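You operate a simulated robot arm through the tools that you are given. There is no shell and no other tool.

You are at the controls of a simulated robot arm. One attempt, no reset.

Task
Put things in order on the side table. At the end: the brown shoe brush stands where the brown cedar block stood; the yellow lemon half stands where the brown shoe brush stood; the clear juice glass stands where the yellow lemon half stood; the brown cedar block is on the white plate; whatever was shut is shut again. Leave all else as you found it, and nothing knocked over.

It is judged by the outcome, as a careful person would: the job done as asked, and still so three seconds after it is handed in. It fails if anything else is knocked over, pushed out of place, dropped, spilled or broken.

Robot
A 6-joint arm with a two-finger parallel gripper, fixed in place. Base frame: the origin is at the foot of the arm, x ahead of it, y to its left, z up; the work surface is at about z = 0. Lengths are in mm, angles in degrees, forces in N, time in s.
With the tool pointing down near the work surface it reaches from about 120 to 500 mm from the base axis. Its first joint turns from -72.0 to 72.0 degrees. Payload 0.65 kg.
Tool frame: the origin (TCP) lies between the finger pads and is the grasp point; the fingertips stand 25 mm ahead of it; z points along the fingers, y is the line along which they close. Largest opening 76 mm; finger width 18, thickness 10; the body of the gripper, 36 by 78 mm, starts 45 mm behind the TCP.
Orientation is told as [roll, pitch, yaw] about the base's x, y, z axes, in that order, counted from this pose: with the fingers straight down and closing along the base's y, the tool's x points along the base's -x, its y along +y and its z along -z.

Tools
- The arm moves only by the tool apply_moves. Its arguments are lists of equal length, an entry for each row: "offset": the shift along the tool's x, y, z in units of 20 mm (1.0 is 20 mm), a list of three; "dr": the turn, a rotation vector about the tool's x, y, z in units of 8 degrees (1.0 is 8 degrees), a list of three; "fingers": the closure in counts, from 0 (fully open) to 255 (shut). In form: {"offset": [[tx, ty, tz], ...], "dr": [[wx, wy, wz], ...], "fingers": [fingers, ...]}. A call has 1 to 20 rows; each row shifts and turns the commanded pose from where the row before left it, along the tool's axes as they then stand. A call with a number of a shift or a turn outside -1 to 1 is refused whole. Rows are played at 5 a second. More than 50 mm and 8.6 degrees between two rows, or a gripper value outside its range, and nothing of the call is played. A pose out of reach is approached as far as the arm can. The call stops where the force on the tool passes 40 N (or 10 N more than at its start, if that is more) or the arm is blocked; 0.2 s more then pass. Each finger travels about 108 mm/s and halts on what it meets, pressing with about 41 N; the grip force reading is that of the motor and also rises with nothing between the fingers. The clock runs only during rows and for 0.2 s after the last one: add rows that do not move to give the fingers time. The reply holds the time, the measured pose of the TCP, the force on the tool along the base axes, the opening and the grip force, in the units named above and with some noise, with the torque about the TCP (base axes, N m) and any sound that the robot's microphone picked up.
- Cameras (640 x 400 px; columns grow to the right, rows downward): "scene" is fixed at [53.4, 276.6, 388.2]; the picture's right is [-0.77, -0.63, 0.00], its down [-0.45, 0.55, -0.71] and it looks along [0.45, -0.55, -0.71] (base axes); focal length 214 px, centre (320, 200). "wrist" rides on the gripper at [58, 11, -81] in the tool frame; the picture's right is [-0.18, 0.98, 0.00], its down [-0.75, -0.14, -0.64] and it looks along [-0.63, -0.12, 0.77] (tool axes); focal length 243 px, centre (320, 200). There is no depth. A picture from a camera that has moved, and an enlarged one, comes with that camera's place and axes in the base frame and with its lens.
- grab_frame(camera): a new picture of that camera. The clock stands still meanwhile.
- inspect(camera, box): a new picture of the part [left, top, right, bottom] of that camera's present view, enlarged. The clock stands still meanwhile.
- sign_off(): hands the job in; it is judged then, once.

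Nothing tells you positions but the pictures and the camera data. Unless the task says otherwise, let go and move clear before handing in.

The tools are called as name(argument=value, ...) on one line, values as JSON. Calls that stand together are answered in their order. apply_moves: Moves the arm, as the interface text tells. Its arguments: {"type":"object","properties":{"offset":{"type":"array"},"dr":{"type":"array"},"fingers":{"type":"array"}},"required":["offset","dr","fingers"]} The other tools are called the same way: grab_frame (camera) takes a picture; inspect (camera, box) takes an enlarged picture of a part of a camera's view; sign_off () hands the job in.

At the start:

```text
clock: 0.0
ee_pos: [242.7, -143.4, 328.9]
tcp_rot: [0.1, -0.1, 0.0]
wrist_force: [0.3, -0.3, -0.9]
moment: [0.01, 0.02, -0.01]
opening: 76.1
grip_force: 0.1
```

scene: 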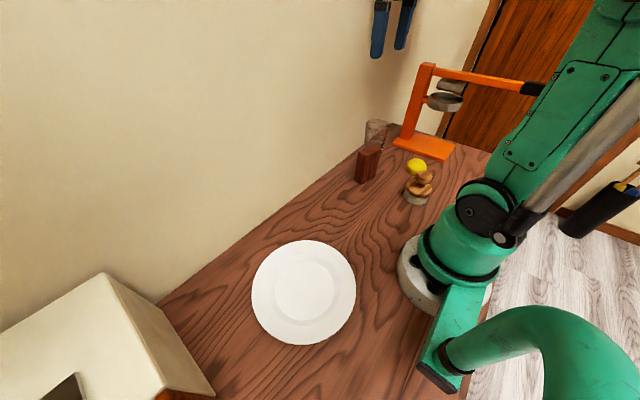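
wrist: 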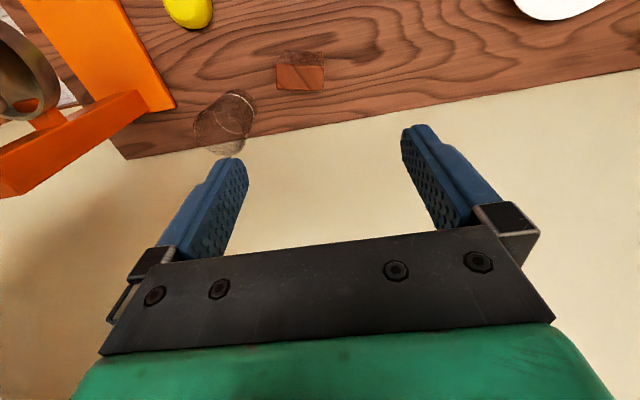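

I see a wooden table with a white plate, an orange lever press, a yellow lemon half, a wooden shoe brush, a cedar block and a clear glass near the wall. I'll first take enlarged views to locate everything.

inspect(camera="scene", box=[330, 40, 490, 220])

inspect(camera="scene", box=[0, 220, 400, 400])

inspect(camera="wrist", box=[100, 0, 420, 200])

```text
2.22 times, centred on (410, 130) of scene
camera zoom: at [53.4, 276.6, 388.2], right [-0.77, -0.63, 0.0], down [-0.45, 0.55, -0.71], along [0.45, -0.55, -0.71], focal length 477 px, centre (120, 356)
```

zoom: 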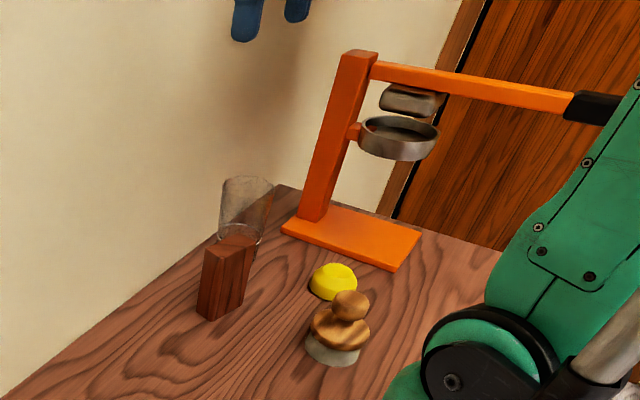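

```text
1.60 times, centred on (200, 310) of scene
camera zoom: at [53.4, 276.6, 388.2], right [-0.77, -0.63, 0.0], down [-0.45, 0.55, -0.71], along [0.45, -0.55, -0.71], focal length 343 px, centre (512, 24)
```

zoom: 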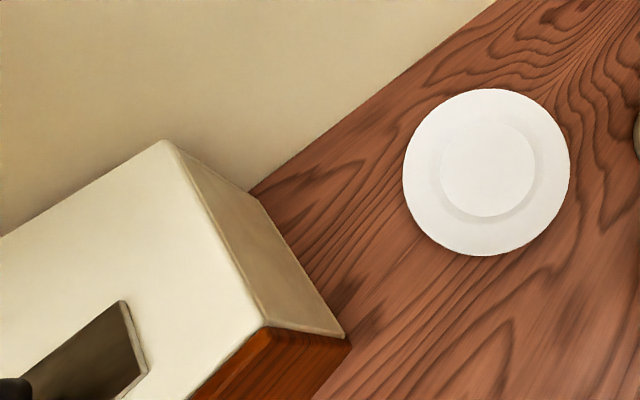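

```text
2.00 times, centred on (260, 100) of wrist
camera zoom: at [185.0, -132.8, 409.5], right [0.18, 0.98, 0.0], down [0.75, -0.14, 0.64], along [0.63, -0.12, -0.77], focal length 485 px, centre (440, 400)
```

zoom: 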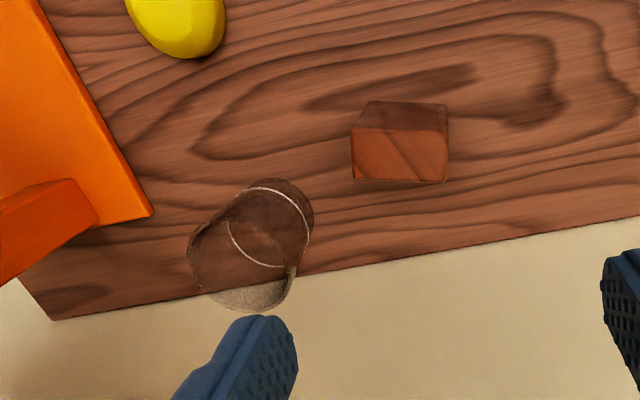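

The block, brush, lemon and glass cluster lie around x 110–330, y −180 to −350, with the plate on the left side. I'll move the wrist camera back over the cluster to get a clear second viewpoint.

apply_moves(offset=[[0.92, -0.57, 0], [0.92, -0.57, 0], [0.92, -0.57, 0], [0.92, -0.57, 0], [0.92, -0.57, 0], [0, 0, 0]], dr=[[0, 0, 0], [0, 0, 0], [0, 0, 0], [0, 0, 0], [0, 0, 0], [0, 0, 0]], fingers=[0, 0, 0, 0, 0, 0])

```text
clock: 1.4
ee_pos: [150.9, -200.8, 330.5]
tcp_rot: [0.0, -0.1, 0.0]
wrist_force: [-0.7, 0.3, -0.1]
moment: [-0.01, 0.01, 0.01]
opening: 76.2
grip_force: 0.1
```

The arm is now at about (151, −201, 330). I'll take pictures from here.

grab_frame(camera="wrist")

inspect(camera="wrist", box=[160, 0, 480, 200])

grab_frame(camera="scene")

```text
taken
camera wrist: at [92.4, -190.4, 410.0], right [0.18, 0.98, 0.0], down [0.75, -0.14, 0.64], along [0.63, -0.12, -0.77], focal length 243 px, centre (320, 200)
```

wrist: 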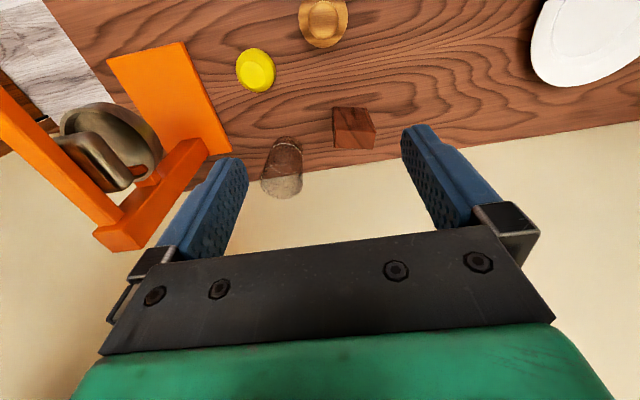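

```text
2.00 times, centred on (320, 100) of wrist
camera zoom: at [92.4, -190.4, 410.0], right [0.18, 0.98, 0.0], down [0.75, -0.14, 0.64], along [0.63, -0.12, -0.77], focal length 485 px, centre (320, 400)
```

zoom: 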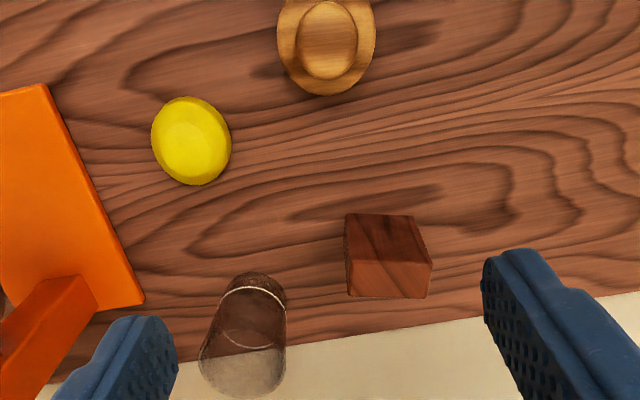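

```text
taken
```

scene: 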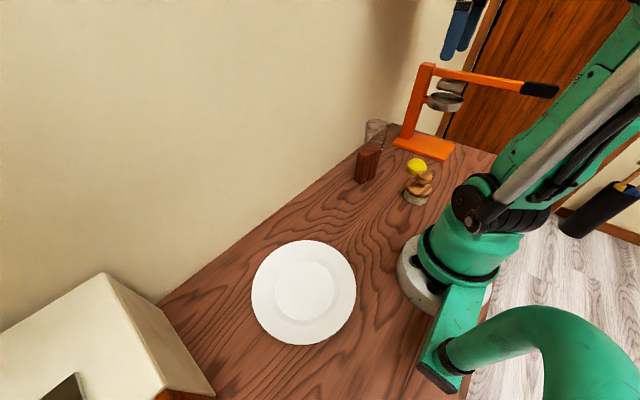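

I can see all four objects from here: block about (254, −170), brush about (113, −188), lemon about (157, −290), glass about (299, −290). I'll zoom in further to measure shapes and heights.

inspect(camera="scene", box=[350, 110, 450, 215])

inspect(camera="wrist", box=[220, 0, 400, 110])

inspect(camera="wrist", box=[240, 90, 400, 200])

```text
3.81 times, centred on (400, 162) of scene
camera zoom: at [53.4, 276.6, 388.2], right [-0.77, -0.63, 0.0], down [-0.45, 0.55, -0.71], along [0.45, -0.55, -0.71], focal length 817 px, centre (15, 343)
```

zoom: 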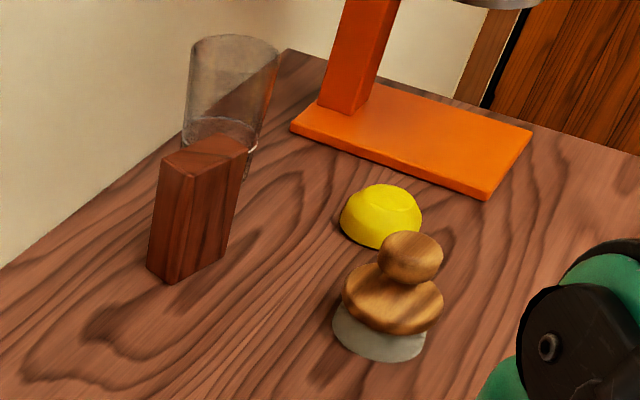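

```text
3.56 times, centred on (310, 55) of wrist
camera zoom: at [92.4, -190.4, 410.0], right [0.18, 0.98, 0.0], down [0.75, -0.14, 0.64], along [0.63, -0.12, -0.77], focal length 863 px, centre (356, 716)
```

zoom: 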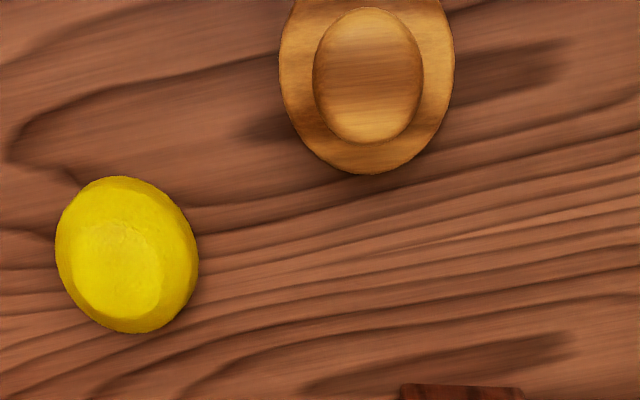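

```text
3.64 times, centred on (320, 145) of wrist
camera zoom: at [92.4, -190.4, 410.0], right [0.18, 0.98, 0.0], down [0.75, -0.14, 0.64], along [0.63, -0.12, -0.77], focal length 882 px, centre (320, 400)
```

zoom: 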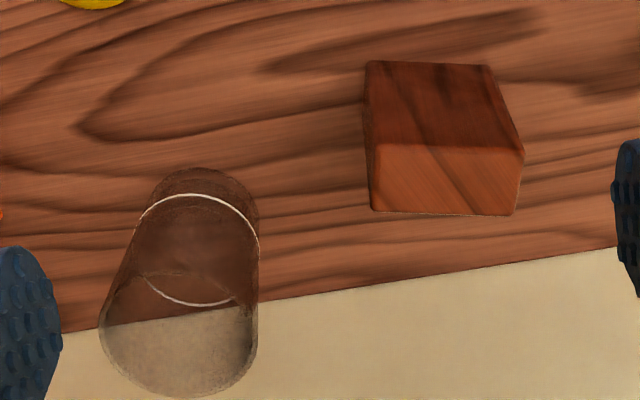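

Refined estimates: the block is about 57×26×92 mm, turned about −11°, centred near (254, −170). The brush knob is at z≈65, the lemon is about 60 mm wide, and the glass rim is about 68 mm. I'll start with the block, hovering above it first.

apply_moves(offset=[[-0.644, 0.193, 0.816], [-0.644, 0.193, 0.816], [-0.644, 0.193, 0.816], [-0.644, 0.193, 0.816], [-0.644, 0.193, 0.816], [-0.644, 0.193, 0.816], [-0.644, 0.193, 0.816], [-0.644, 0.193, 0.816], [0, 0, 0], [0, 0, 0], [0, 0, 0]], dr=[[0, 0, 0], [0, 0, 0], [0, 0, 0], [0, 0, 0], [0, 0, 0], [0, 0, 0], [0, 0, 0], [0, 0, 0], [0, 0, 0.6875], [0, 0, 0.6875], [0, 0, 0]], fingers=[0, 0, 0, 0, 0, 0, 0, 0, 0, 0, 0])

grab_frame(camera="wrist")

grab_frame(camera="scene")

```text
clock: 3.8
ee_pos: [253.4, -169.5, 198.9]
tcp_rot: [-0.1, -0.2, -11.1]
wrist_force: [0.2, -1.2, 0.6]
moment: [0.01, -0.04, 0.01]
opening: 75.8
grip_force: 0.1
```

```text
taken
camera wrist: at [199.5, -148.1, 279.2], right [0.37, 0.93, 0.0], down [0.71, -0.28, 0.64], along [0.6, -0.24, -0.77], focal length 243 px, centre (320, 200)
```

wrist: 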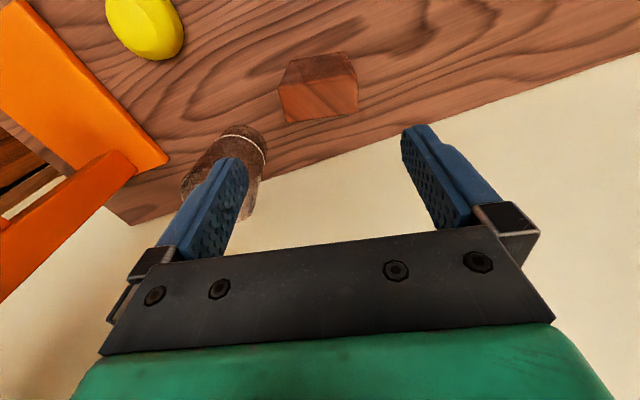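

```text
taken
```

scene: 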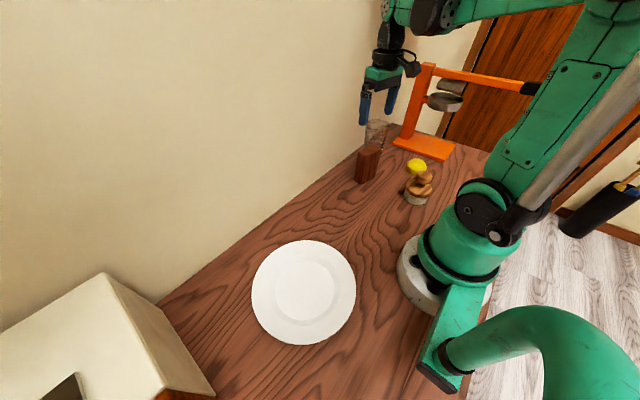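

The gripper is hovering near the block; I'll zoom in for a precise fix on it and its neighbours.

inspect(camera="wrist", box=[260, 30, 380, 140])

inspect(camera="wrist", box=[90, 0, 290, 220])

```text
3.64 times, centred on (320, 85) of wrist
camera zoom: at [199.5, -148.1, 279.2], right [0.37, 0.93, 0.0], down [0.71, -0.28, 0.64], along [0.6, -0.24, -0.77], focal length 882 px, centre (320, 618)
```

zoom: 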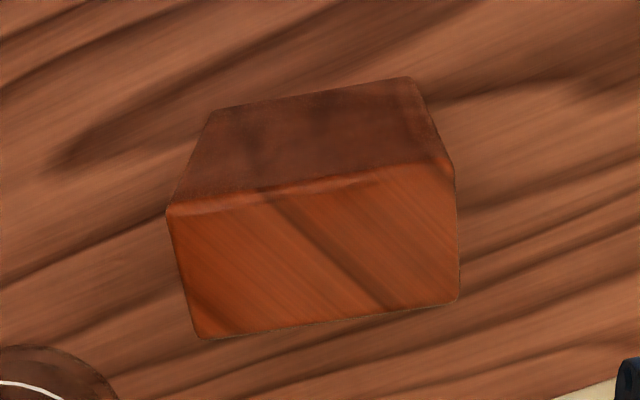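

```text
1.82 times, centred on (190, 110) of wrist
camera zoom: at [199.5, -148.1, 279.2], right [0.37, 0.93, 0.0], down [0.71, -0.28, 0.64], along [0.6, -0.24, -0.77], focal length 441 px, centre (556, 364)
```

zoom: 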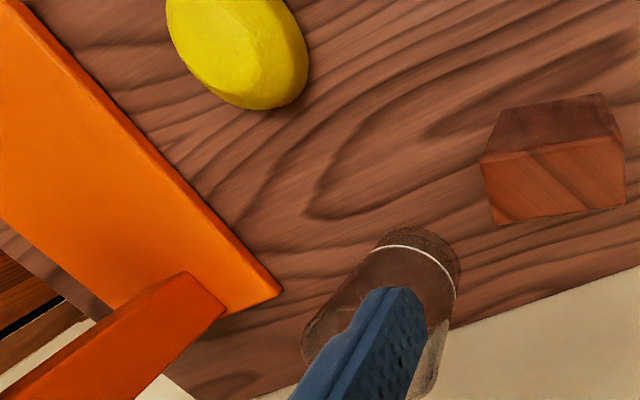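

The block fix is centre (254.4, −170.2), yaw about −13°, height about 95 mm. I'll align and lower the open fingers around it to TCP z≈65.

apply_moves(offset=[[-0.056, -0.023, 0], [0, 0, 0.84], [0, 0, 0.84], [0, 0, 0.84], [0, 0, 0.84], [0, 0, 0.84], [0, 0, 0.84], [0, 0, 0.84], [0, 0, 0.84], [0, 0, 0]], dr=[[0, 0, 0.24], [0, 0, 0], [0, 0, 0], [0, 0, 0], [0, 0, 0], [0, 0, 0], [0, 0, 0], [0, 0, 0], [0, 0, 0], [0, 0, 0]], fingers=[0, 0, 0, 0, 0, 0, 0, 0, 0, 0])

grab_frame(camera="wrist")

inspect(camera="scene", box=[320, 80, 440, 210])

```text
clock: 6.0
ee_pos: [256.9, -168.8, 63.6]
tcp_rot: [0.0, -0.1, -12.9]
wrist_force: [-0.2, 0.4, -0.7]
moment: [0.0, 0.01, 0.01]
opening: 75.8
grip_force: 0.0
```

```text
taken
camera wrist: at [201.6, -146.7, 144.2], right [0.4, 0.92, 0.0], down [0.7, -0.31, 0.64], along [0.59, -0.26, -0.77], focal length 243 px, centre (320, 200)
```

wrist: 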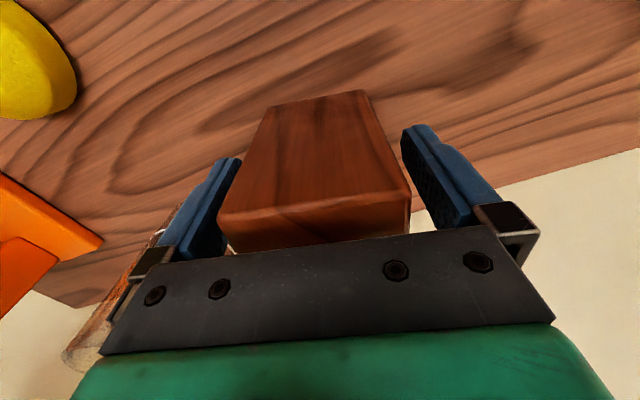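

```text
3.08 times, centred on (380, 145) of scene
camera zoom: at [53.4, 276.6, 388.2], right [-0.77, -0.63, 0.0], down [-0.45, 0.55, -0.71], along [0.45, -0.55, -0.71], focal length 660 px, centre (135, 369)
```

zoom: 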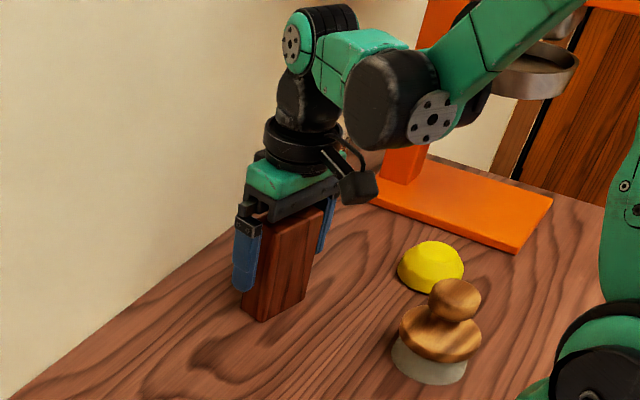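

The fingers straddle the block cleanly. I'll close on it now.

apply_moves(offset=[[0, 0, 0], [0, 0, 0], [0, 0, 0], [0, 0, 0]], dr=[[0, 0, 0], [0, 0, 0], [0, 0, 0], [0, 0, 0]], fingers=[40, 80, 100, 100])

```text
clock: 7.0
ee_pos: [256.5, -169.6, 64.2]
tcp_rot: [0.0, -0.1, -12.9]
wrist_force: [-0.2, -0.2, -0.5]
moment: [-0.03, 0.01, -0.02]
opening: 57.3
grip_force: 40.4
```

The block is held at 57 mm with a firm grip. I'll lift it straight up and check before carrying it to the plate.

apply_moves(offset=[[0, 0, -0.5], [0, 0, -1], [0, 0, -1], [0, 0, -1], [0, 0, -1], [0, 0, -1], [0, 0, -1], [0, 0, -0.5], [0, 0, 0]], dr=[[0, 0, 0], [0, 0, 0], [0, 0, 0], [0, 0, 0], [0, 0, 0], [0, 0, 0], [0, 0, 0], [0, 0, 0], [0, 0, 0]], fingers=[100, 100, 100, 100, 100, 100, 100, 100, 100])

grab_frame(camera="scene")

grab_frame(camera="wrist")

```text
clock: 9.0
ee_pos: [256.9, -169.5, 204.3]
tcp_rot: [0.1, 0.0, -12.9]
wrist_force: [-0.6, -0.9, -0.6]
moment: [0.02, 0.0, -0.03]
opening: 57.5
grip_force: 40.9
```

```text
taken
```

scene: 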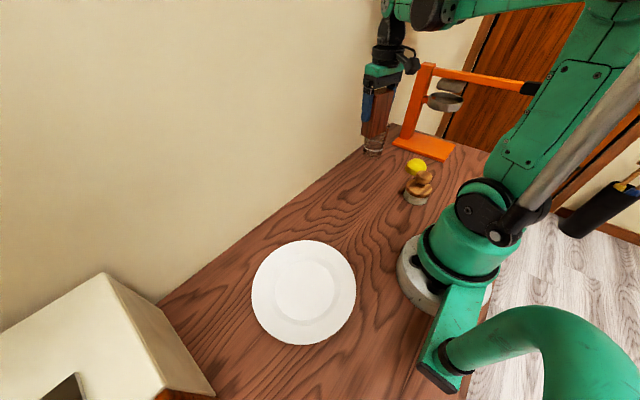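

```text
taken
camera wrist: at [201.4, -146.1, 284.3], right [0.4, 0.92, 0.0], down [0.7, -0.31, 0.64], along [0.59, -0.26, -0.77], focal length 243 px, centre (320, 200)
```

wrist: 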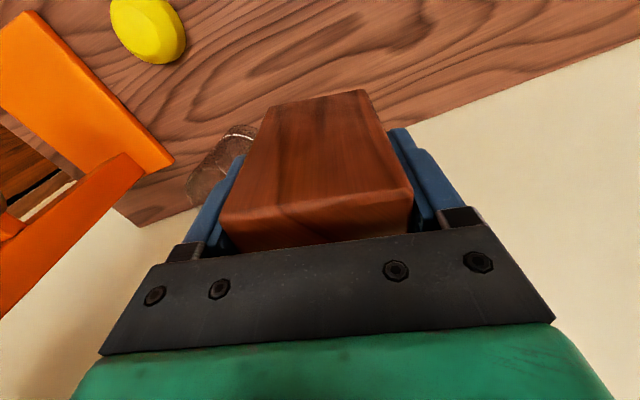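

The block is lifted and steady in the gripper. Now I'll carry it at z≈200 over to the plate centre at about (172, 174).

apply_moves(offset=[[0.494, 0.991, 0], [0.494, 0.991, 0], [0.494, 0.991, 0], [0.494, 0.991, 0], [0.494, 0.991, 0], [0.494, 0.991, 0], [0.494, 0.991, 0], [0.494, 0.991, 0], [0.494, 0.991, 0], [0.494, 0.991, 0], [0.494, 0.991, 0], [0.494, 0.991, 0], [0.494, 0.991, 0], [0.494, 0.991, 0], [0.494, 0.991, 0], [0.494, 0.991, 0], [0, 0, 0], [0, 0, 0]], dr=[[0, 0, 0], [0, 0, 0], [0, 0, 0], [0, 0, 0], [0, 0, 0], [0, 0, 0], [0, 0, 0], [0, 0, 0], [0, 0, 0], [0, 0, 0], [0, 0, 0], [0, 0, 0], [0, 0, 0], [0, 0, 0], [0, 0, 0], [0, 0, 0], [0, 0, 0], [0, 0, 0]], fingers=[100, 100, 100, 100, 100, 100, 100, 100, 100, 100, 100, 100, 100, 100, 100, 100, 100, 100])

grab_frame(camera="scene")

grab_frame(camera="wrist")

```text
clock: 12.8
ee_pos: [169.8, 174.9, 204.6]
tcp_rot: [0.1, -0.1, -12.9]
wrist_force: [-0.3, 0.7, -0.7]
moment: [-0.01, 0.0, -0.01]
opening: 57.3
grip_force: 40.8
```

```text
taken
```

scene: 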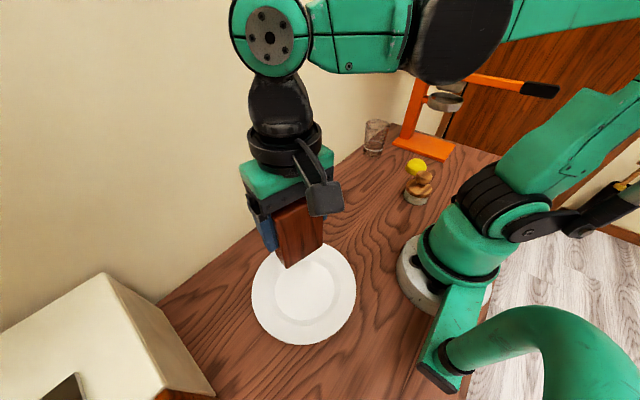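

```text
taken
camera wrist: at [116.7, 197.5, 284.8], right [0.4, 0.92, 0.0], down [0.7, -0.31, 0.64], along [0.59, -0.26, -0.77], focal length 243 px, centre (320, 200)
```

wrist: 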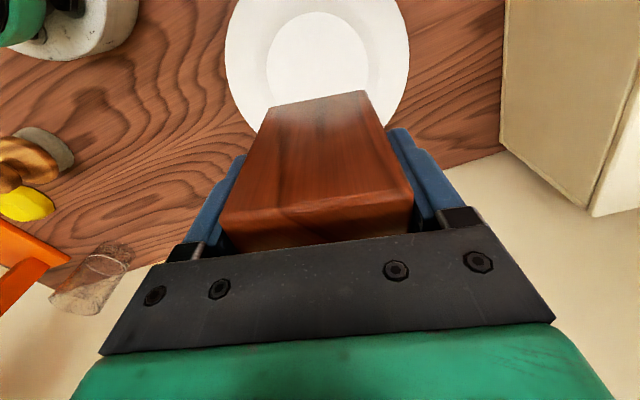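

The block is over the plate (TCP about 170, 175; plate centre about 171, 174). I'll lower to just above the plate surface and check.

apply_moves(offset=[[0, 0, 0.89], [0, 0, 0.89], [0, 0, 0.89], [0, 0, 0.89], [0, 0, 0.89], [0, 0, 0.89], [0, 0, 0.89], [0, 0, 0]], dr=[[0, 0, 0], [0, 0, 0], [0, 0, 0], [0, 0, 0], [0, 0, 0], [0, 0, 0], [0, 0, 0], [0, 0, 0]], fingers=[100, 100, 100, 100, 100, 100, 100, 100])

inspect(camera="scene", box=[230, 160, 390, 360])

```text
clock: 14.6
ee_pos: [172.3, 174.8, 79.9]
tcp_rot: [-0.1, 0.0, -12.9]
wrist_force: [0.6, -0.1, -2.0]
moment: [0.0, 0.0, -0.01]
opening: 57.6
grip_force: 40.8
```

```text
2.00 times, centred on (310, 260) of scene
camera zoom: at [53.4, 276.6, 388.2], right [-0.77, -0.63, 0.0], down [-0.45, 0.55, -0.71], along [0.45, -0.55, -0.71], focal length 429 px, centre (340, 80)
```

zoom: 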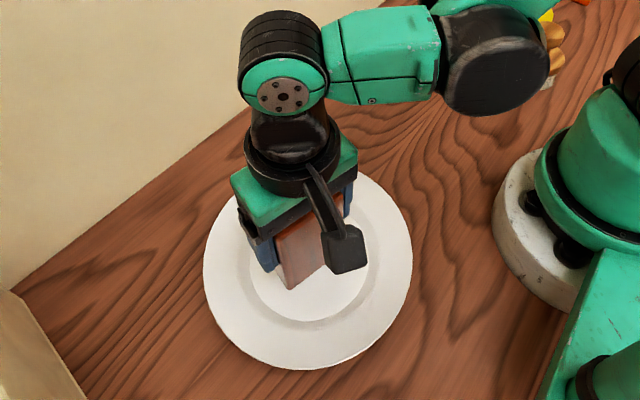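

The block hangs just above the plate's flat well. I'll step down slowly, watching for contact.

apply_moves(offset=[[0, 0, 0.15], [0, 0, 0.15], [0, 0, 0.1], [0, 0, 0]], dr=[[0, 0, 0], [0, 0, 0], [0, 0, 0], [0, 0, 0]], fingers=[100, 100, 100, 100])

```text
clock: 15.6
ee_pos: [173.0, 174.7, 71.9]
tcp_rot: [0.0, -0.1, -13.0]
wrist_force: [0.5, -0.3, -1.4]
moment: [0.0, 0.01, -0.01]
opening: 57.6
grip_force: 41.0
```

apply_moves(offset=[[0, 0, 0.08], [0, 0, 0.08], [0, 0, 0]], dr=[[0, 0, 0], [0, 0, 0], [0, 0, 0]], fingers=[100, 100, 100])

```text
clock: 16.1
ee_pos: [171.7, 175.2, 69.8]
tcp_rot: [-0.1, 0.0, -12.9]
wrist_force: [-1.5, -0.7, 23.8]
moment: [0.04, 0.0, 0.02]
opening: 57.5
grip_force: 40.3
stopped in row 2: the force on the tool passed its limit at 45 N (the readings are from after the stop); the commanded pose is now the measured one
```

The block has touched the plate at TCP z≈70. I'll ease off the pressure slightly and open the fingers.

apply_moves(offset=[[0, 0, -0.03], [0, 0, 0], [0, 0, 0], [0, 0, 0], [0, 0, 0]], dr=[[0, 0, 0], [0, 0, 0], [0, 0, 0], [0, 0, 0], [0, 0, 0]], fingers=[100, 100, 60, 20, 0])

grab_frame(camera="wrist")

```text
clock: 17.3
ee_pos: [172.6, 174.7, 70.7]
tcp_rot: [-0.1, -0.1, -12.9]
wrist_force: [0.6, 0.0, 0.4]
moment: [0.0, 0.0, -0.03]
opening: 76.0
grip_force: 0.1
```

```text
taken
camera wrist: at [117.9, 197.6, 150.7], right [0.4, 0.92, 0.0], down [0.7, -0.3, 0.64], along [0.59, -0.26, -0.77], focal length 243 px, centre (320, 200)
```

wrist: 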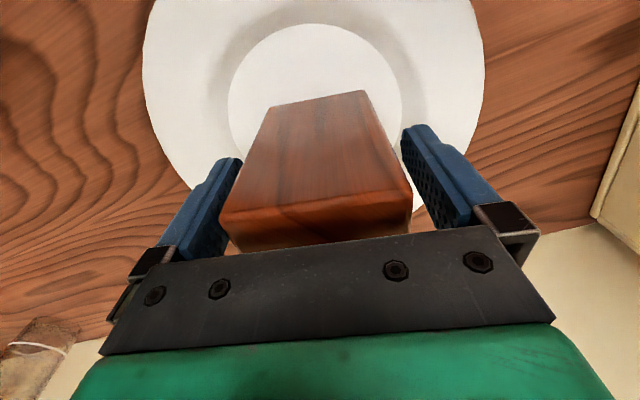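

The block stands on the plate and the fingers are free of it. I'll raise straight up and check.

apply_moves(offset=[[0, 0, -0.4], [0, 0, -0.8], [0, 0, -1], [0, 0, -1], [0, 0, -1], [0, 0, -1], [0, 0, -1], [0, 0, -1], [0, 0, 0]], dr=[[0, 0, 0], [0, 0, 0], [0, 0, 0], [0, 0, 0], [0, 0, 0], [0, 0, 0], [0, 0, 0], [0, 0, 0], [0, 0, 0]], fingers=[0, 0, 0, 0, 0, 0, 0, 0, 0])

grab_frame(camera="wrist")

grab_frame(camera="scene")

```text
clock: 19.3
ee_pos: [173.0, 174.9, 214.9]
tcp_rot: [-0.1, -0.1, -12.9]
wrist_force: [0.0, -0.1, 1.1]
moment: [0.0, -0.01, -0.01]
opening: 75.7
grip_force: 0.1
```

```text
taken
camera wrist: at [117.9, 198.3, 294.8], right [0.4, 0.92, 0.0], down [0.7, -0.3, 0.64], along [0.59, -0.26, -0.77], focal length 243 px, centre (320, 200)
```

wrist: 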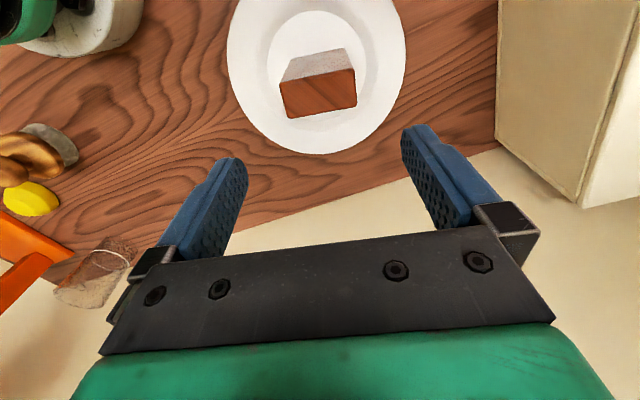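

```text
taken
```

scene: 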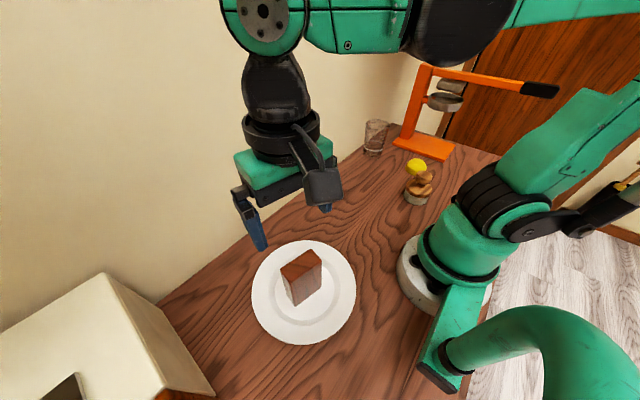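

The block stands upright on the plate. Next is the brush; I'll swing the open gripper back at height 215 to hover over it.

apply_moves(offset=[[-0.368, -0.911, 0], [-0.368, -0.911, 0], [-0.368, -0.911, 0], [-0.368, -0.911, 0], [-0.368, -0.911, 0], [-0.368, -0.911, 0], [-0.368, -0.911, 0], [-0.368, -0.911, 0], [-0.368, -0.911, 0], [0.173, -0.916, 0], [0.173, -0.916, 0], [0.173, -0.916, 0], [0.173, -0.916, 0], [0.173, -0.916, 0], [0.173, -0.916, 0], [0.173, -0.916, 0], [0.173, -0.916, 0], [0.173, -0.916, 0], [0.173, -0.916, 0], [0.173, -0.916, 0]], dr=[[0, 0, 0], [0, 0, 0], [0, 0, 0], [0, 0, 0], [0, 0, 0], [0, 0, 0], [0, 0, 0], [0, 0, 0], [0, 0, 0], [0, 0, 0], [0, 0, 0], [0, 0, 0], [0, 0, 0], [0, 0, 0], [0, 0, 0], [0, 0, 0], [0, 0, 0], [0, 0, 0], [0, 0, 0], [0, 0, 0]], fingers=[0, 0, 0, 0, 0, 0, 0, 0, 0, 0, 0, 0, 0, 0, 0, 0, 0, 0, 0, 0])

grab_frame(camera="wrist")

inspect(camera="scene", box=[330, 90, 470, 220])

```text
clock: 23.5
ee_pos: [116.9, -186.7, 213.3]
tcp_rot: [-0.1, 0.0, -12.8]
wrist_force: [-0.1, 0.4, -0.4]
moment: [-0.02, -0.03, 0.03]
opening: 76.1
grip_force: 0.1
```

```text
taken
camera wrist: at [63.6, -164.7, 294.1], right [0.4, 0.92, 0.0], down [0.7, -0.3, 0.64], along [0.59, -0.26, -0.77], focal length 243 px, centre (320, 200)
```

wrist: 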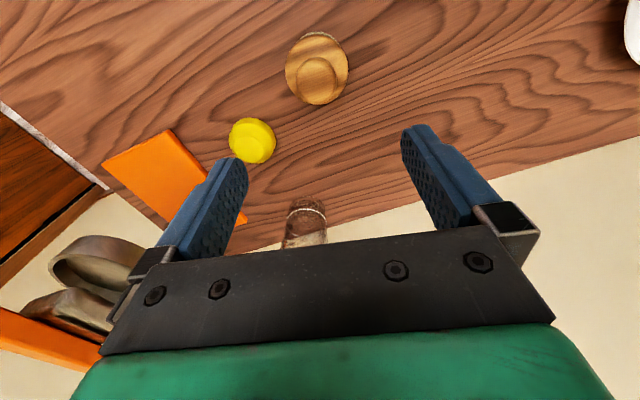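

```text
3.08 times, centred on (400, 155) of scene
camera zoom: at [53.4, 276.7, 388.2], right [-0.77, -0.63, 0.0], down [-0.45, 0.55, -0.71], along [0.45, -0.55, -0.71], focal length 660 px, centre (74, 338)
```

zoom: 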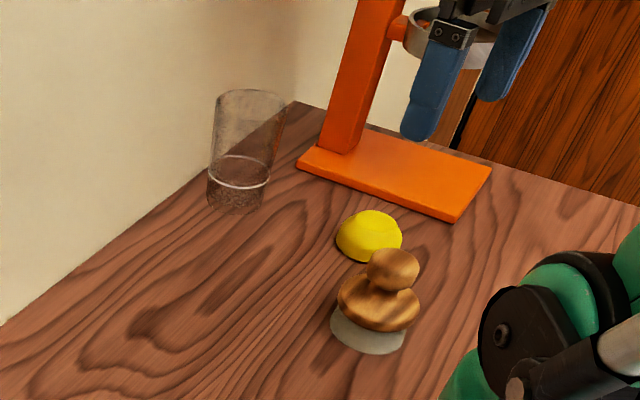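

The gripper hovers above the brush. The glass seems to have something at its bottom, so I'll keep it level later. Zooming in for the brush and lemon fix.

inspect(camera="wrist", box=[220, 20, 380, 120])

inspect(camera="wrist", box=[210, 100, 350, 250])

```text
4.00 times, centred on (300, 70) of wrist
camera zoom: at [63.6, -164.7, 294.1], right [0.4, 0.92, 0.0], down [0.7, -0.3, 0.64], along [0.59, -0.26, -0.77], focal length 970 px, centre (400, 720)
```

zoom: 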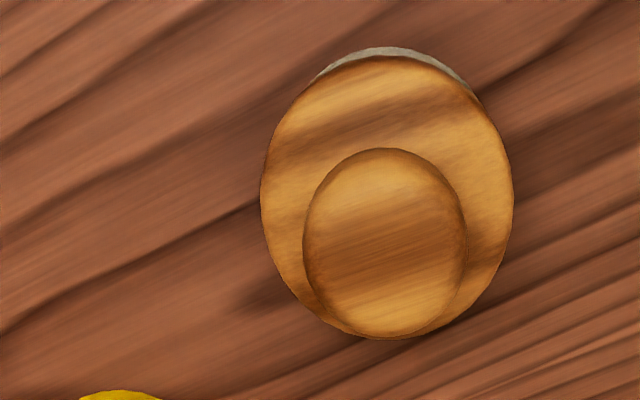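

```text
2.67 times, centred on (280, 175) of wrist
camera zoom: at [63.6, -164.7, 294.1], right [0.4, 0.92, 0.0], down [0.7, -0.3, 0.64], along [0.59, -0.26, -0.77], focal length 647 px, centre (427, 267)
```

zoom: 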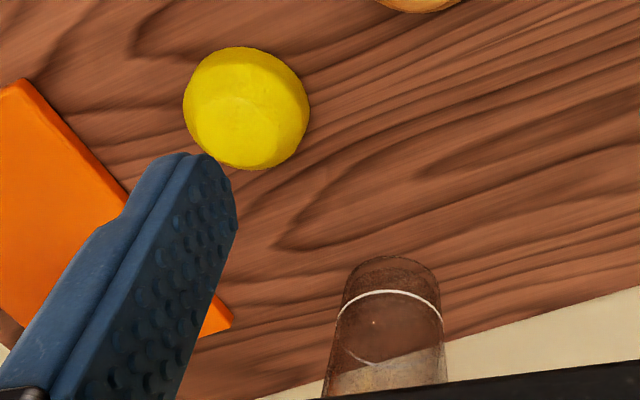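

Brush fix: axis about (113.6, −189.6), knob centre z≈65, about 36 mm wide. I'll descend around the knob to TCP z≈75 so the tips stay above the lower disc.

apply_moves(offset=[[0.177, -0.1225, 0], [0, 0, 0.8], [0, 0, 0.8], [0, 0, 0.8], [0, 0, 0.8], [0, 0, 0.8], [0, 0, 0.8], [0, 0, 0.8], [0, 0, 0.8], [0, 0, 0.5], [0, 0, 0]], dr=[[0, 0, 0], [0, 0, 0], [0, 0, 0], [0, 0, 0], [0, 0, 0], [0, 0, 0], [0, 0, 0], [0, 0, 0], [0, 0, 0], [0, 0, 0], [0, 0, 0]], fingers=[0, 0, 0, 0, 0, 0, 0, 0, 0, 0, 0])

grab_frame(camera="wrist")

inspect(camera="scene", box=[350, 100, 470, 220])

```text
clock: 25.9
ee_pos: [113.4, -188.3, 77.0]
tcp_rot: [-0.1, -0.1, -12.8]
wrist_force: [0.0, 0.5, -0.1]
moment: [0.0, 0.0, 0.0]
opening: 75.9
grip_force: 0.0
```

```text
taken
camera wrist: at [59.7, -165.6, 156.9], right [0.4, 0.92, 0.0], down [0.7, -0.3, 0.64], along [0.59, -0.26, -0.77], focal length 243 px, centre (320, 200)
```

wrist: 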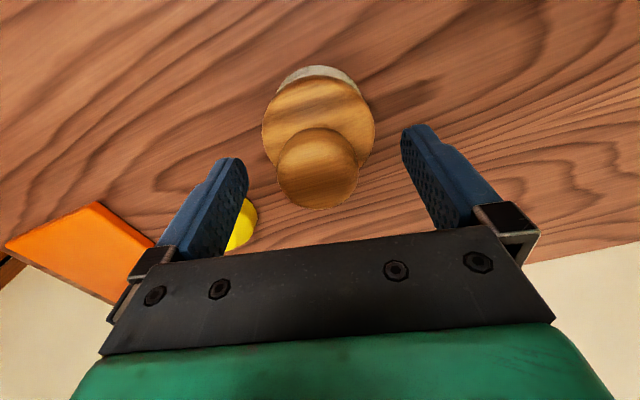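

```text
3.33 times, centred on (410, 160) of scene
camera zoom: at [53.4, 276.6, 388.2], right [-0.77, -0.63, 0.0], down [-0.45, 0.55, -0.71], along [0.45, -0.55, -0.71], focal length 715 px, centre (20, 333)
```

zoom: 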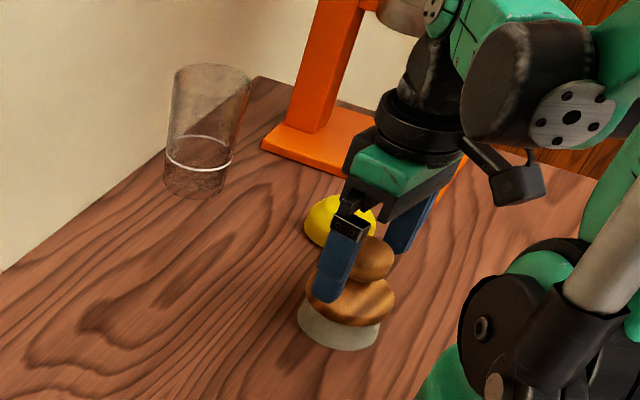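

The knob is centred between the fingers and the tips clear the disc. I'll close on the knob.

apply_moves(offset=[[0, 0, 0.05], [0, 0, 0], [0, 0, 0], [0, 0, 0], [0, 0, 0]], dr=[[0, 0, 0], [0, 0, 0], [0, 0, 0], [0, 0, 0], [0, 0, 0]], fingers=[60, 110, 140, 170, 170])

grab_frame(camera="wrist")

```text
clock: 27.1
ee_pos: [115.2, -188.3, 75.2]
tcp_rot: [-0.1, 0.1, -12.9]
wrist_force: [0.1, 0.1, 0.3]
moment: [0.02, 0.01, 0.03]
opening: 34.6
grip_force: 41.1
```

```text
taken
camera wrist: at [59.7, -165.7, 155.9], right [0.4, 0.92, 0.0], down [0.7, -0.3, 0.64], along [0.59, -0.26, -0.77], focal length 243 px, centre (320, 200)
```

wrist: 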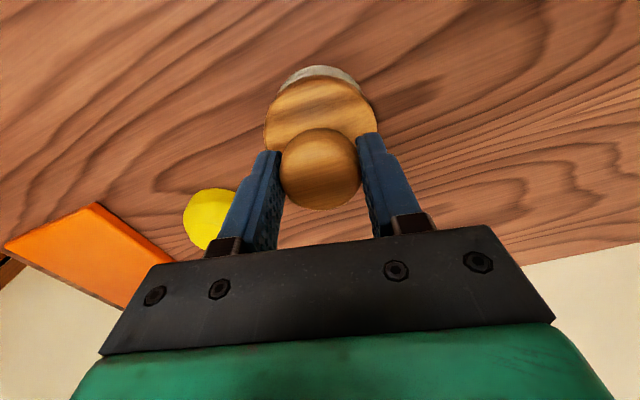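

The knob is held at 34.6 mm with a firm grip. I'll lift and check the brush hangs level.

apply_moves(offset=[[0, 0, -0.3], [0, 0, -0.7], [0, 0, -1], [0, 0, -1], [0, 0, 0]], dr=[[0, 0, 0], [0, 0, 0], [0, 0, 0], [0, 0, 0], [0, 0, 0]], fingers=[170, 170, 170, 170, 170])

inspect(camera="scene", box=[350, 100, 470, 220])

grab_frame(camera="wrist")

```text
clock: 28.3
ee_pos: [112.8, -189.5, 135.0]
tcp_rot: [-0.1, 0.0, -13.0]
wrist_force: [0.4, 0.6, 1.0]
moment: [0.02, -0.01, -0.01]
opening: 25.4
grip_force: 0.0
```

```text
3.33 times, centred on (410, 160) of scene
camera zoom: at [53.4, 276.6, 388.2], right [-0.77, -0.63, 0.0], down [-0.45, 0.55, -0.71], along [0.45, -0.55, -0.71], focal length 715 px, centre (20, 333)
```

zoom: 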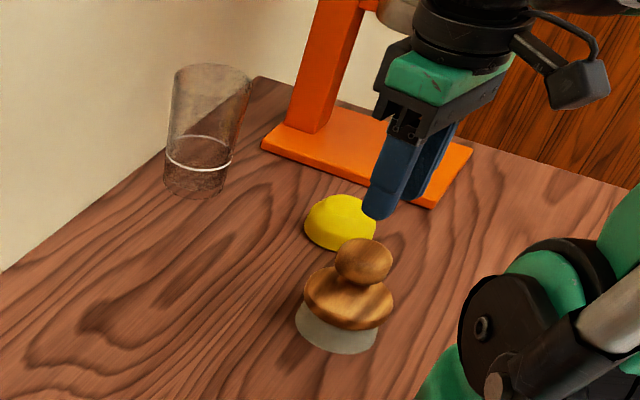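

```text
taken
camera wrist: at [59.0, -165.8, 215.9], right [0.4, 0.92, 0.0], down [0.7, -0.3, 0.64], along [0.59, -0.26, -0.77], focal length 243 px, centre (320, 200)
```

wrist: 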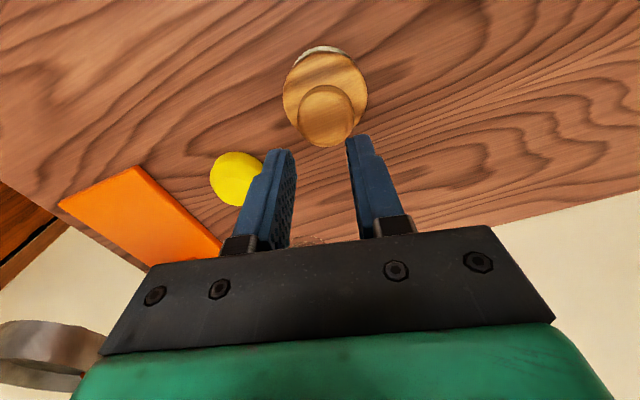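

The grip slid off the knob during the lift; the brush is still standing. I'll look closely to see its profile and whether it moved.

inspect(camera="scene", box=[393, 165, 443, 210])

inspect(camera="wrist", box=[260, 30, 390, 160])

```text
8.89 times, centred on (418, 188) of scene
camera zoom: at [53.4, 276.6, 388.2], right [-0.77, -0.63, 0.0], down [-0.45, 0.55, -0.71], along [0.45, -0.55, -0.71], focal length 1906 px, centre (-551, 311)
```

zoom: 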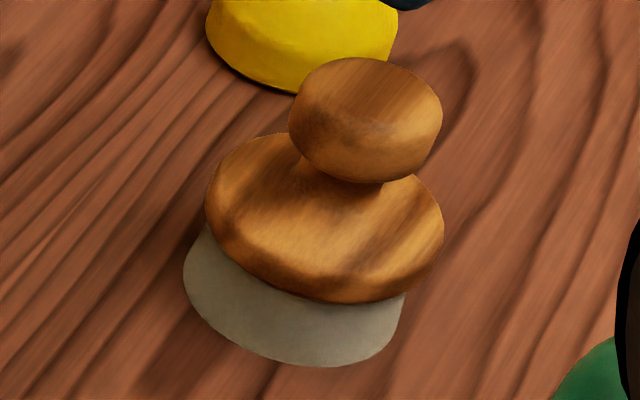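

```text
3.08 times, centred on (325, 95) of wrist
camera zoom: at [59.0, -165.8, 215.9], right [0.4, 0.92, 0.0], down [0.7, -0.3, 0.64], along [0.59, -0.26, -0.77], focal length 746 px, centre (305, 523)
```

zoom: 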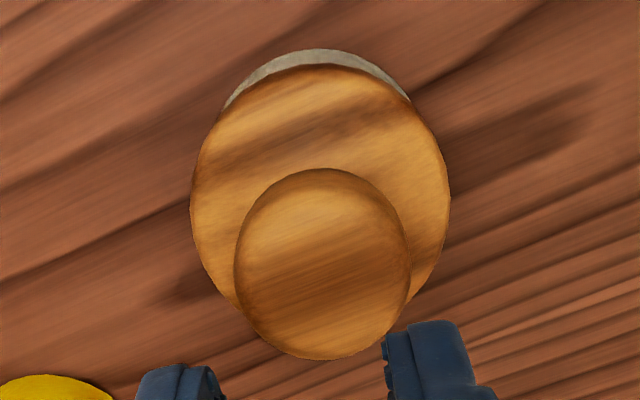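

The brush's knob and disc look slightly oval, which would explain the slip, because my grip was oblique to the oval. It has shifted by about 4 mm. I'll rise and position the camera directly above it to measure its true outline.

apply_moves(offset=[[0, 0, -1], [-0.8, 0, -1], [-0.8, 0, -1], [-0.8, 0, -1], [0, 0, 0]], dr=[[0, 0, 0], [0, 0, 0], [0, 0, 0], [0, 0, 0], [0, 0, 0]], fingers=[0, 0, 0, 0, 0])

grab_frame(camera="wrist")

inspect(camera="wrist", box=[270, 0, 380, 70])

```text
clock: 29.5
ee_pos: [160.2, -199.8, 216.3]
tcp_rot: [0.0, -0.1, -12.9]
wrist_force: [-0.2, 0.3, 1.0]
moment: [-0.01, 0.01, -0.02]
opening: 75.9
grip_force: 0.0
```

```text
taken
camera wrist: at [106.2, -176.3, 295.8], right [0.4, 0.92, 0.0], down [0.7, -0.3, 0.64], along [0.59, -0.26, -0.77], focal length 243 px, centre (320, 200)
```

wrist: 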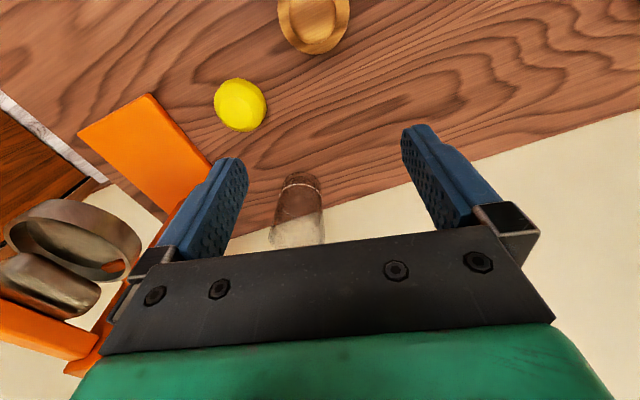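

```text
5.71 times, centred on (325, 35) of wrist
camera zoom: at [106.2, -176.3, 295.8], right [0.4, 0.92, 0.0], down [0.7, -0.3, 0.64], along [0.59, -0.26, -0.77], focal length 1386 px, centre (291, 1143)
```

zoom: 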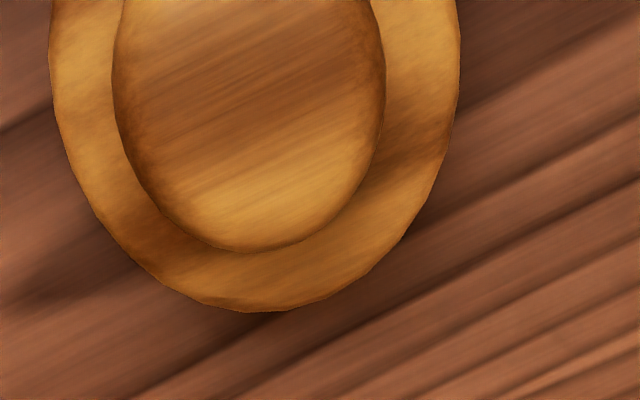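

The brush is cut off at the image edge; I'll back up a little to see all of it.

apply_moves(offset=[[0.7, 0, 0], [0.7, 0, 0], [0, 0, 0]], dr=[[0, 0, 0], [0, 0, 0], [0, 0, 0]], fingers=[0, 0, 0])

inspect(camera="wrist", box=[265, 0, 375, 80])

inspect(camera="wrist", box=[200, 60, 300, 160])

```text
clock: 30.3
ee_pos: [133.3, -193.1, 215.6]
tcp_rot: [-0.1, -0.1, -13.0]
wrist_force: [-0.5, 0.1, -0.5]
moment: [-0.01, 0.0, 0.02]
opening: 75.8
grip_force: 0.0
```

```text
5.00 times, centred on (320, 40) of wrist
camera zoom: at [78.9, -170.2, 295.4], right [0.4, 0.92, 0.0], down [0.7, -0.3, 0.64], along [0.59, -0.26, -0.77], focal length 1213 px, centre (320, 1000)
```

zoom: 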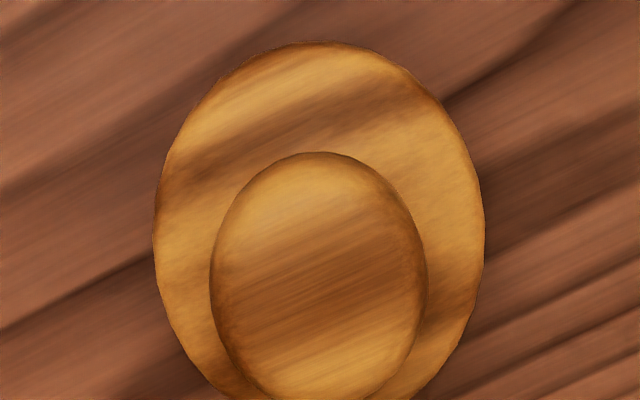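

```text
4.00 times, centred on (250, 110) of wrist
camera zoom: at [78.9, -170.2, 295.4], right [0.4, 0.92, 0.0], down [0.7, -0.3, 0.64], along [0.59, -0.26, -0.77], focal length 970 px, centre (600, 560)
```

zoom: 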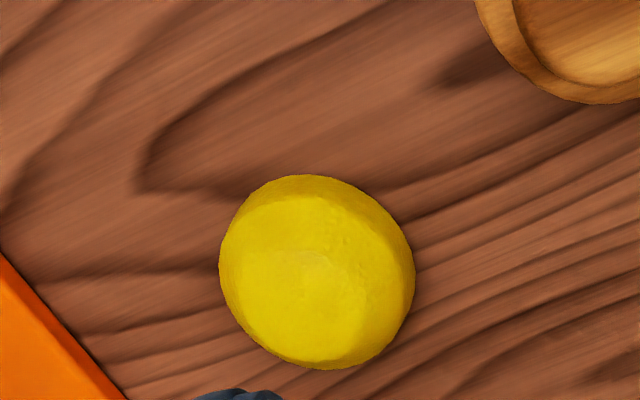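

From above, the brush is round (disc about 60 mm, knob about 36 mm) and now sits at about (113.4, −185.3). I'll regrip the knob with the fingers lower, at TCP z≈69, so the pads fully cover its widest part.

apply_moves(offset=[[0.525, 0.1, 0], [0.525, 0.1, 0], [0, 0, 0.9], [0, 0, 0.9], [0, 0, 0.9], [0, 0, 0.9], [0, 0, 0.9], [0, 0, 0.9], [0, 0, 0.9], [0, 0, 0.6], [0, 0, 0.36], [0, 0, 0]], dr=[[0, 0, 0], [0, 0, 0], [0, 0, 0], [0, 0, 0], [0, 0, 0], [0, 0, 0], [0, 0, 0], [0, 0, 0], [0, 0, 0], [0, 0, 0], [0, 0, 0], [0, 0, 0]], fingers=[0, 0, 0, 0, 0, 0, 0, 0, 0, 0, 0, 0])

grab_frame(camera="wrist")

inspect(camera="scene", box=[380, 130, 460, 210])

```text
clock: 32.9
ee_pos: [114.8, -184.2, 70.9]
tcp_rot: [-0.1, 0.0, -12.9]
wrist_force: [-1.3, -0.2, 0.0]
moment: [0.01, -0.01, -0.01]
opening: 76.2
grip_force: 0.1
```

```text
taken
camera wrist: at [59.4, -161.9, 151.0], right [0.4, 0.92, 0.0], down [0.7, -0.3, 0.64], along [0.59, -0.26, -0.77], focal length 243 px, centre (320, 200)
```

wrist: 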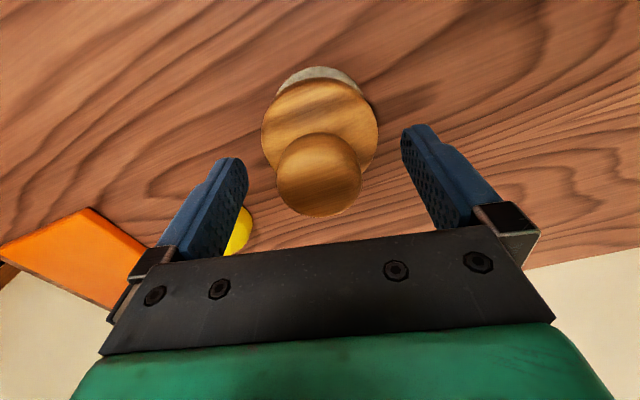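

```text
5.00 times, centred on (420, 170) of scene
camera zoom: at [53.4, 276.6, 388.2], right [-0.77, -0.63, 0.0], down [-0.45, 0.55, -0.71], along [0.45, -0.55, -0.71], focal length 1072 px, centre (-180, 350)
```

zoom: 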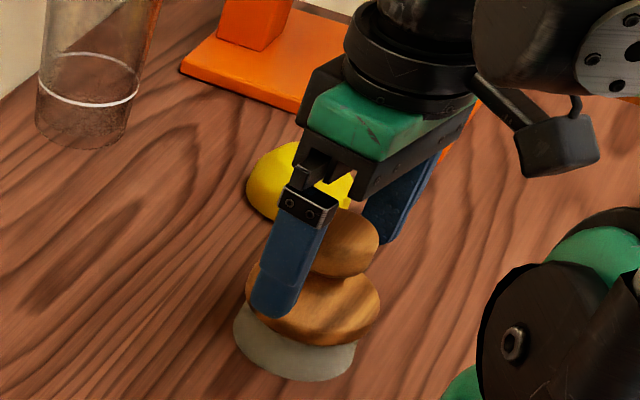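

The knob is centred between the fingers, with the tips at about z=45 above the disc. Closing now.

apply_moves(offset=[[0, 0, 0], [0, 0, 0], [0, 0, 0], [0, 0, 0], [0, 0, 0], [0, 0, 0]], dr=[[0, 0, 0], [0, 0, 0], [0, 0, 0], [0, 0, 0], [0, 0, 0], [0, 0, 0]], fingers=[60, 100, 125, 150, 200, 200])

inspect(camera="wrist", box=[230, 50, 410, 250])

inspect(camera="scene", box=[380, 130, 460, 210])

```text
clock: 34.3
ee_pos: [114.0, -185.3, 70.9]
tcp_rot: [-0.1, 0.0, -12.9]
wrist_force: [0.3, 0.5, 0.8]
moment: [0.01, -0.01, 0.01]
opening: 34.4
grip_force: 41.4
```

```text
2.00 times, centred on (320, 150) of wrist
camera zoom: at [59.5, -161.9, 151.2], right [0.4, 0.92, 0.0], down [0.7, -0.3, 0.64], along [0.59, -0.26, -0.77], focal length 485 px, centre (320, 300)
```

zoom: 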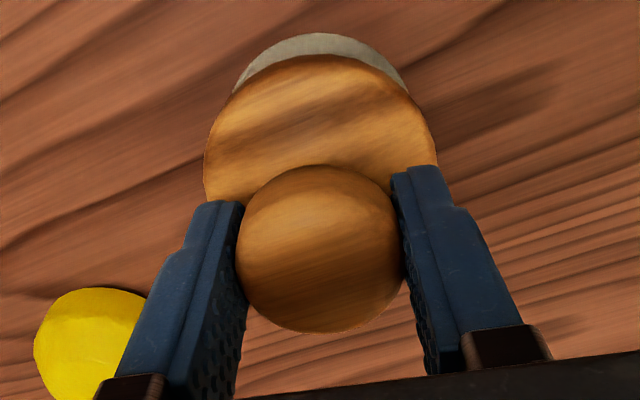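

```text
5.00 times, centred on (420, 170) of scene
camera zoom: at [53.4, 276.6, 388.2], right [-0.77, -0.63, 0.0], down [-0.45, 0.55, -0.71], along [0.45, -0.55, -0.71], focal length 1072 px, centre (-180, 350)
```

zoom: 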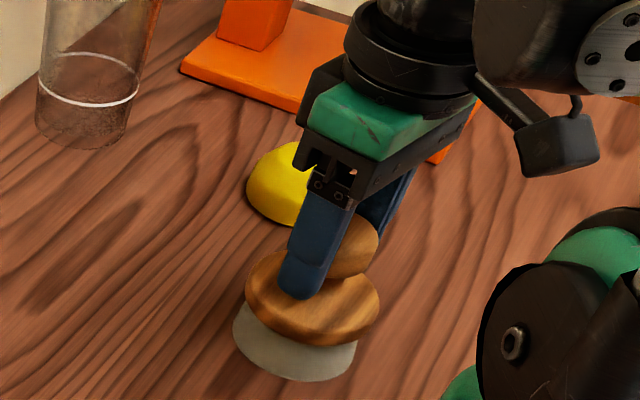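

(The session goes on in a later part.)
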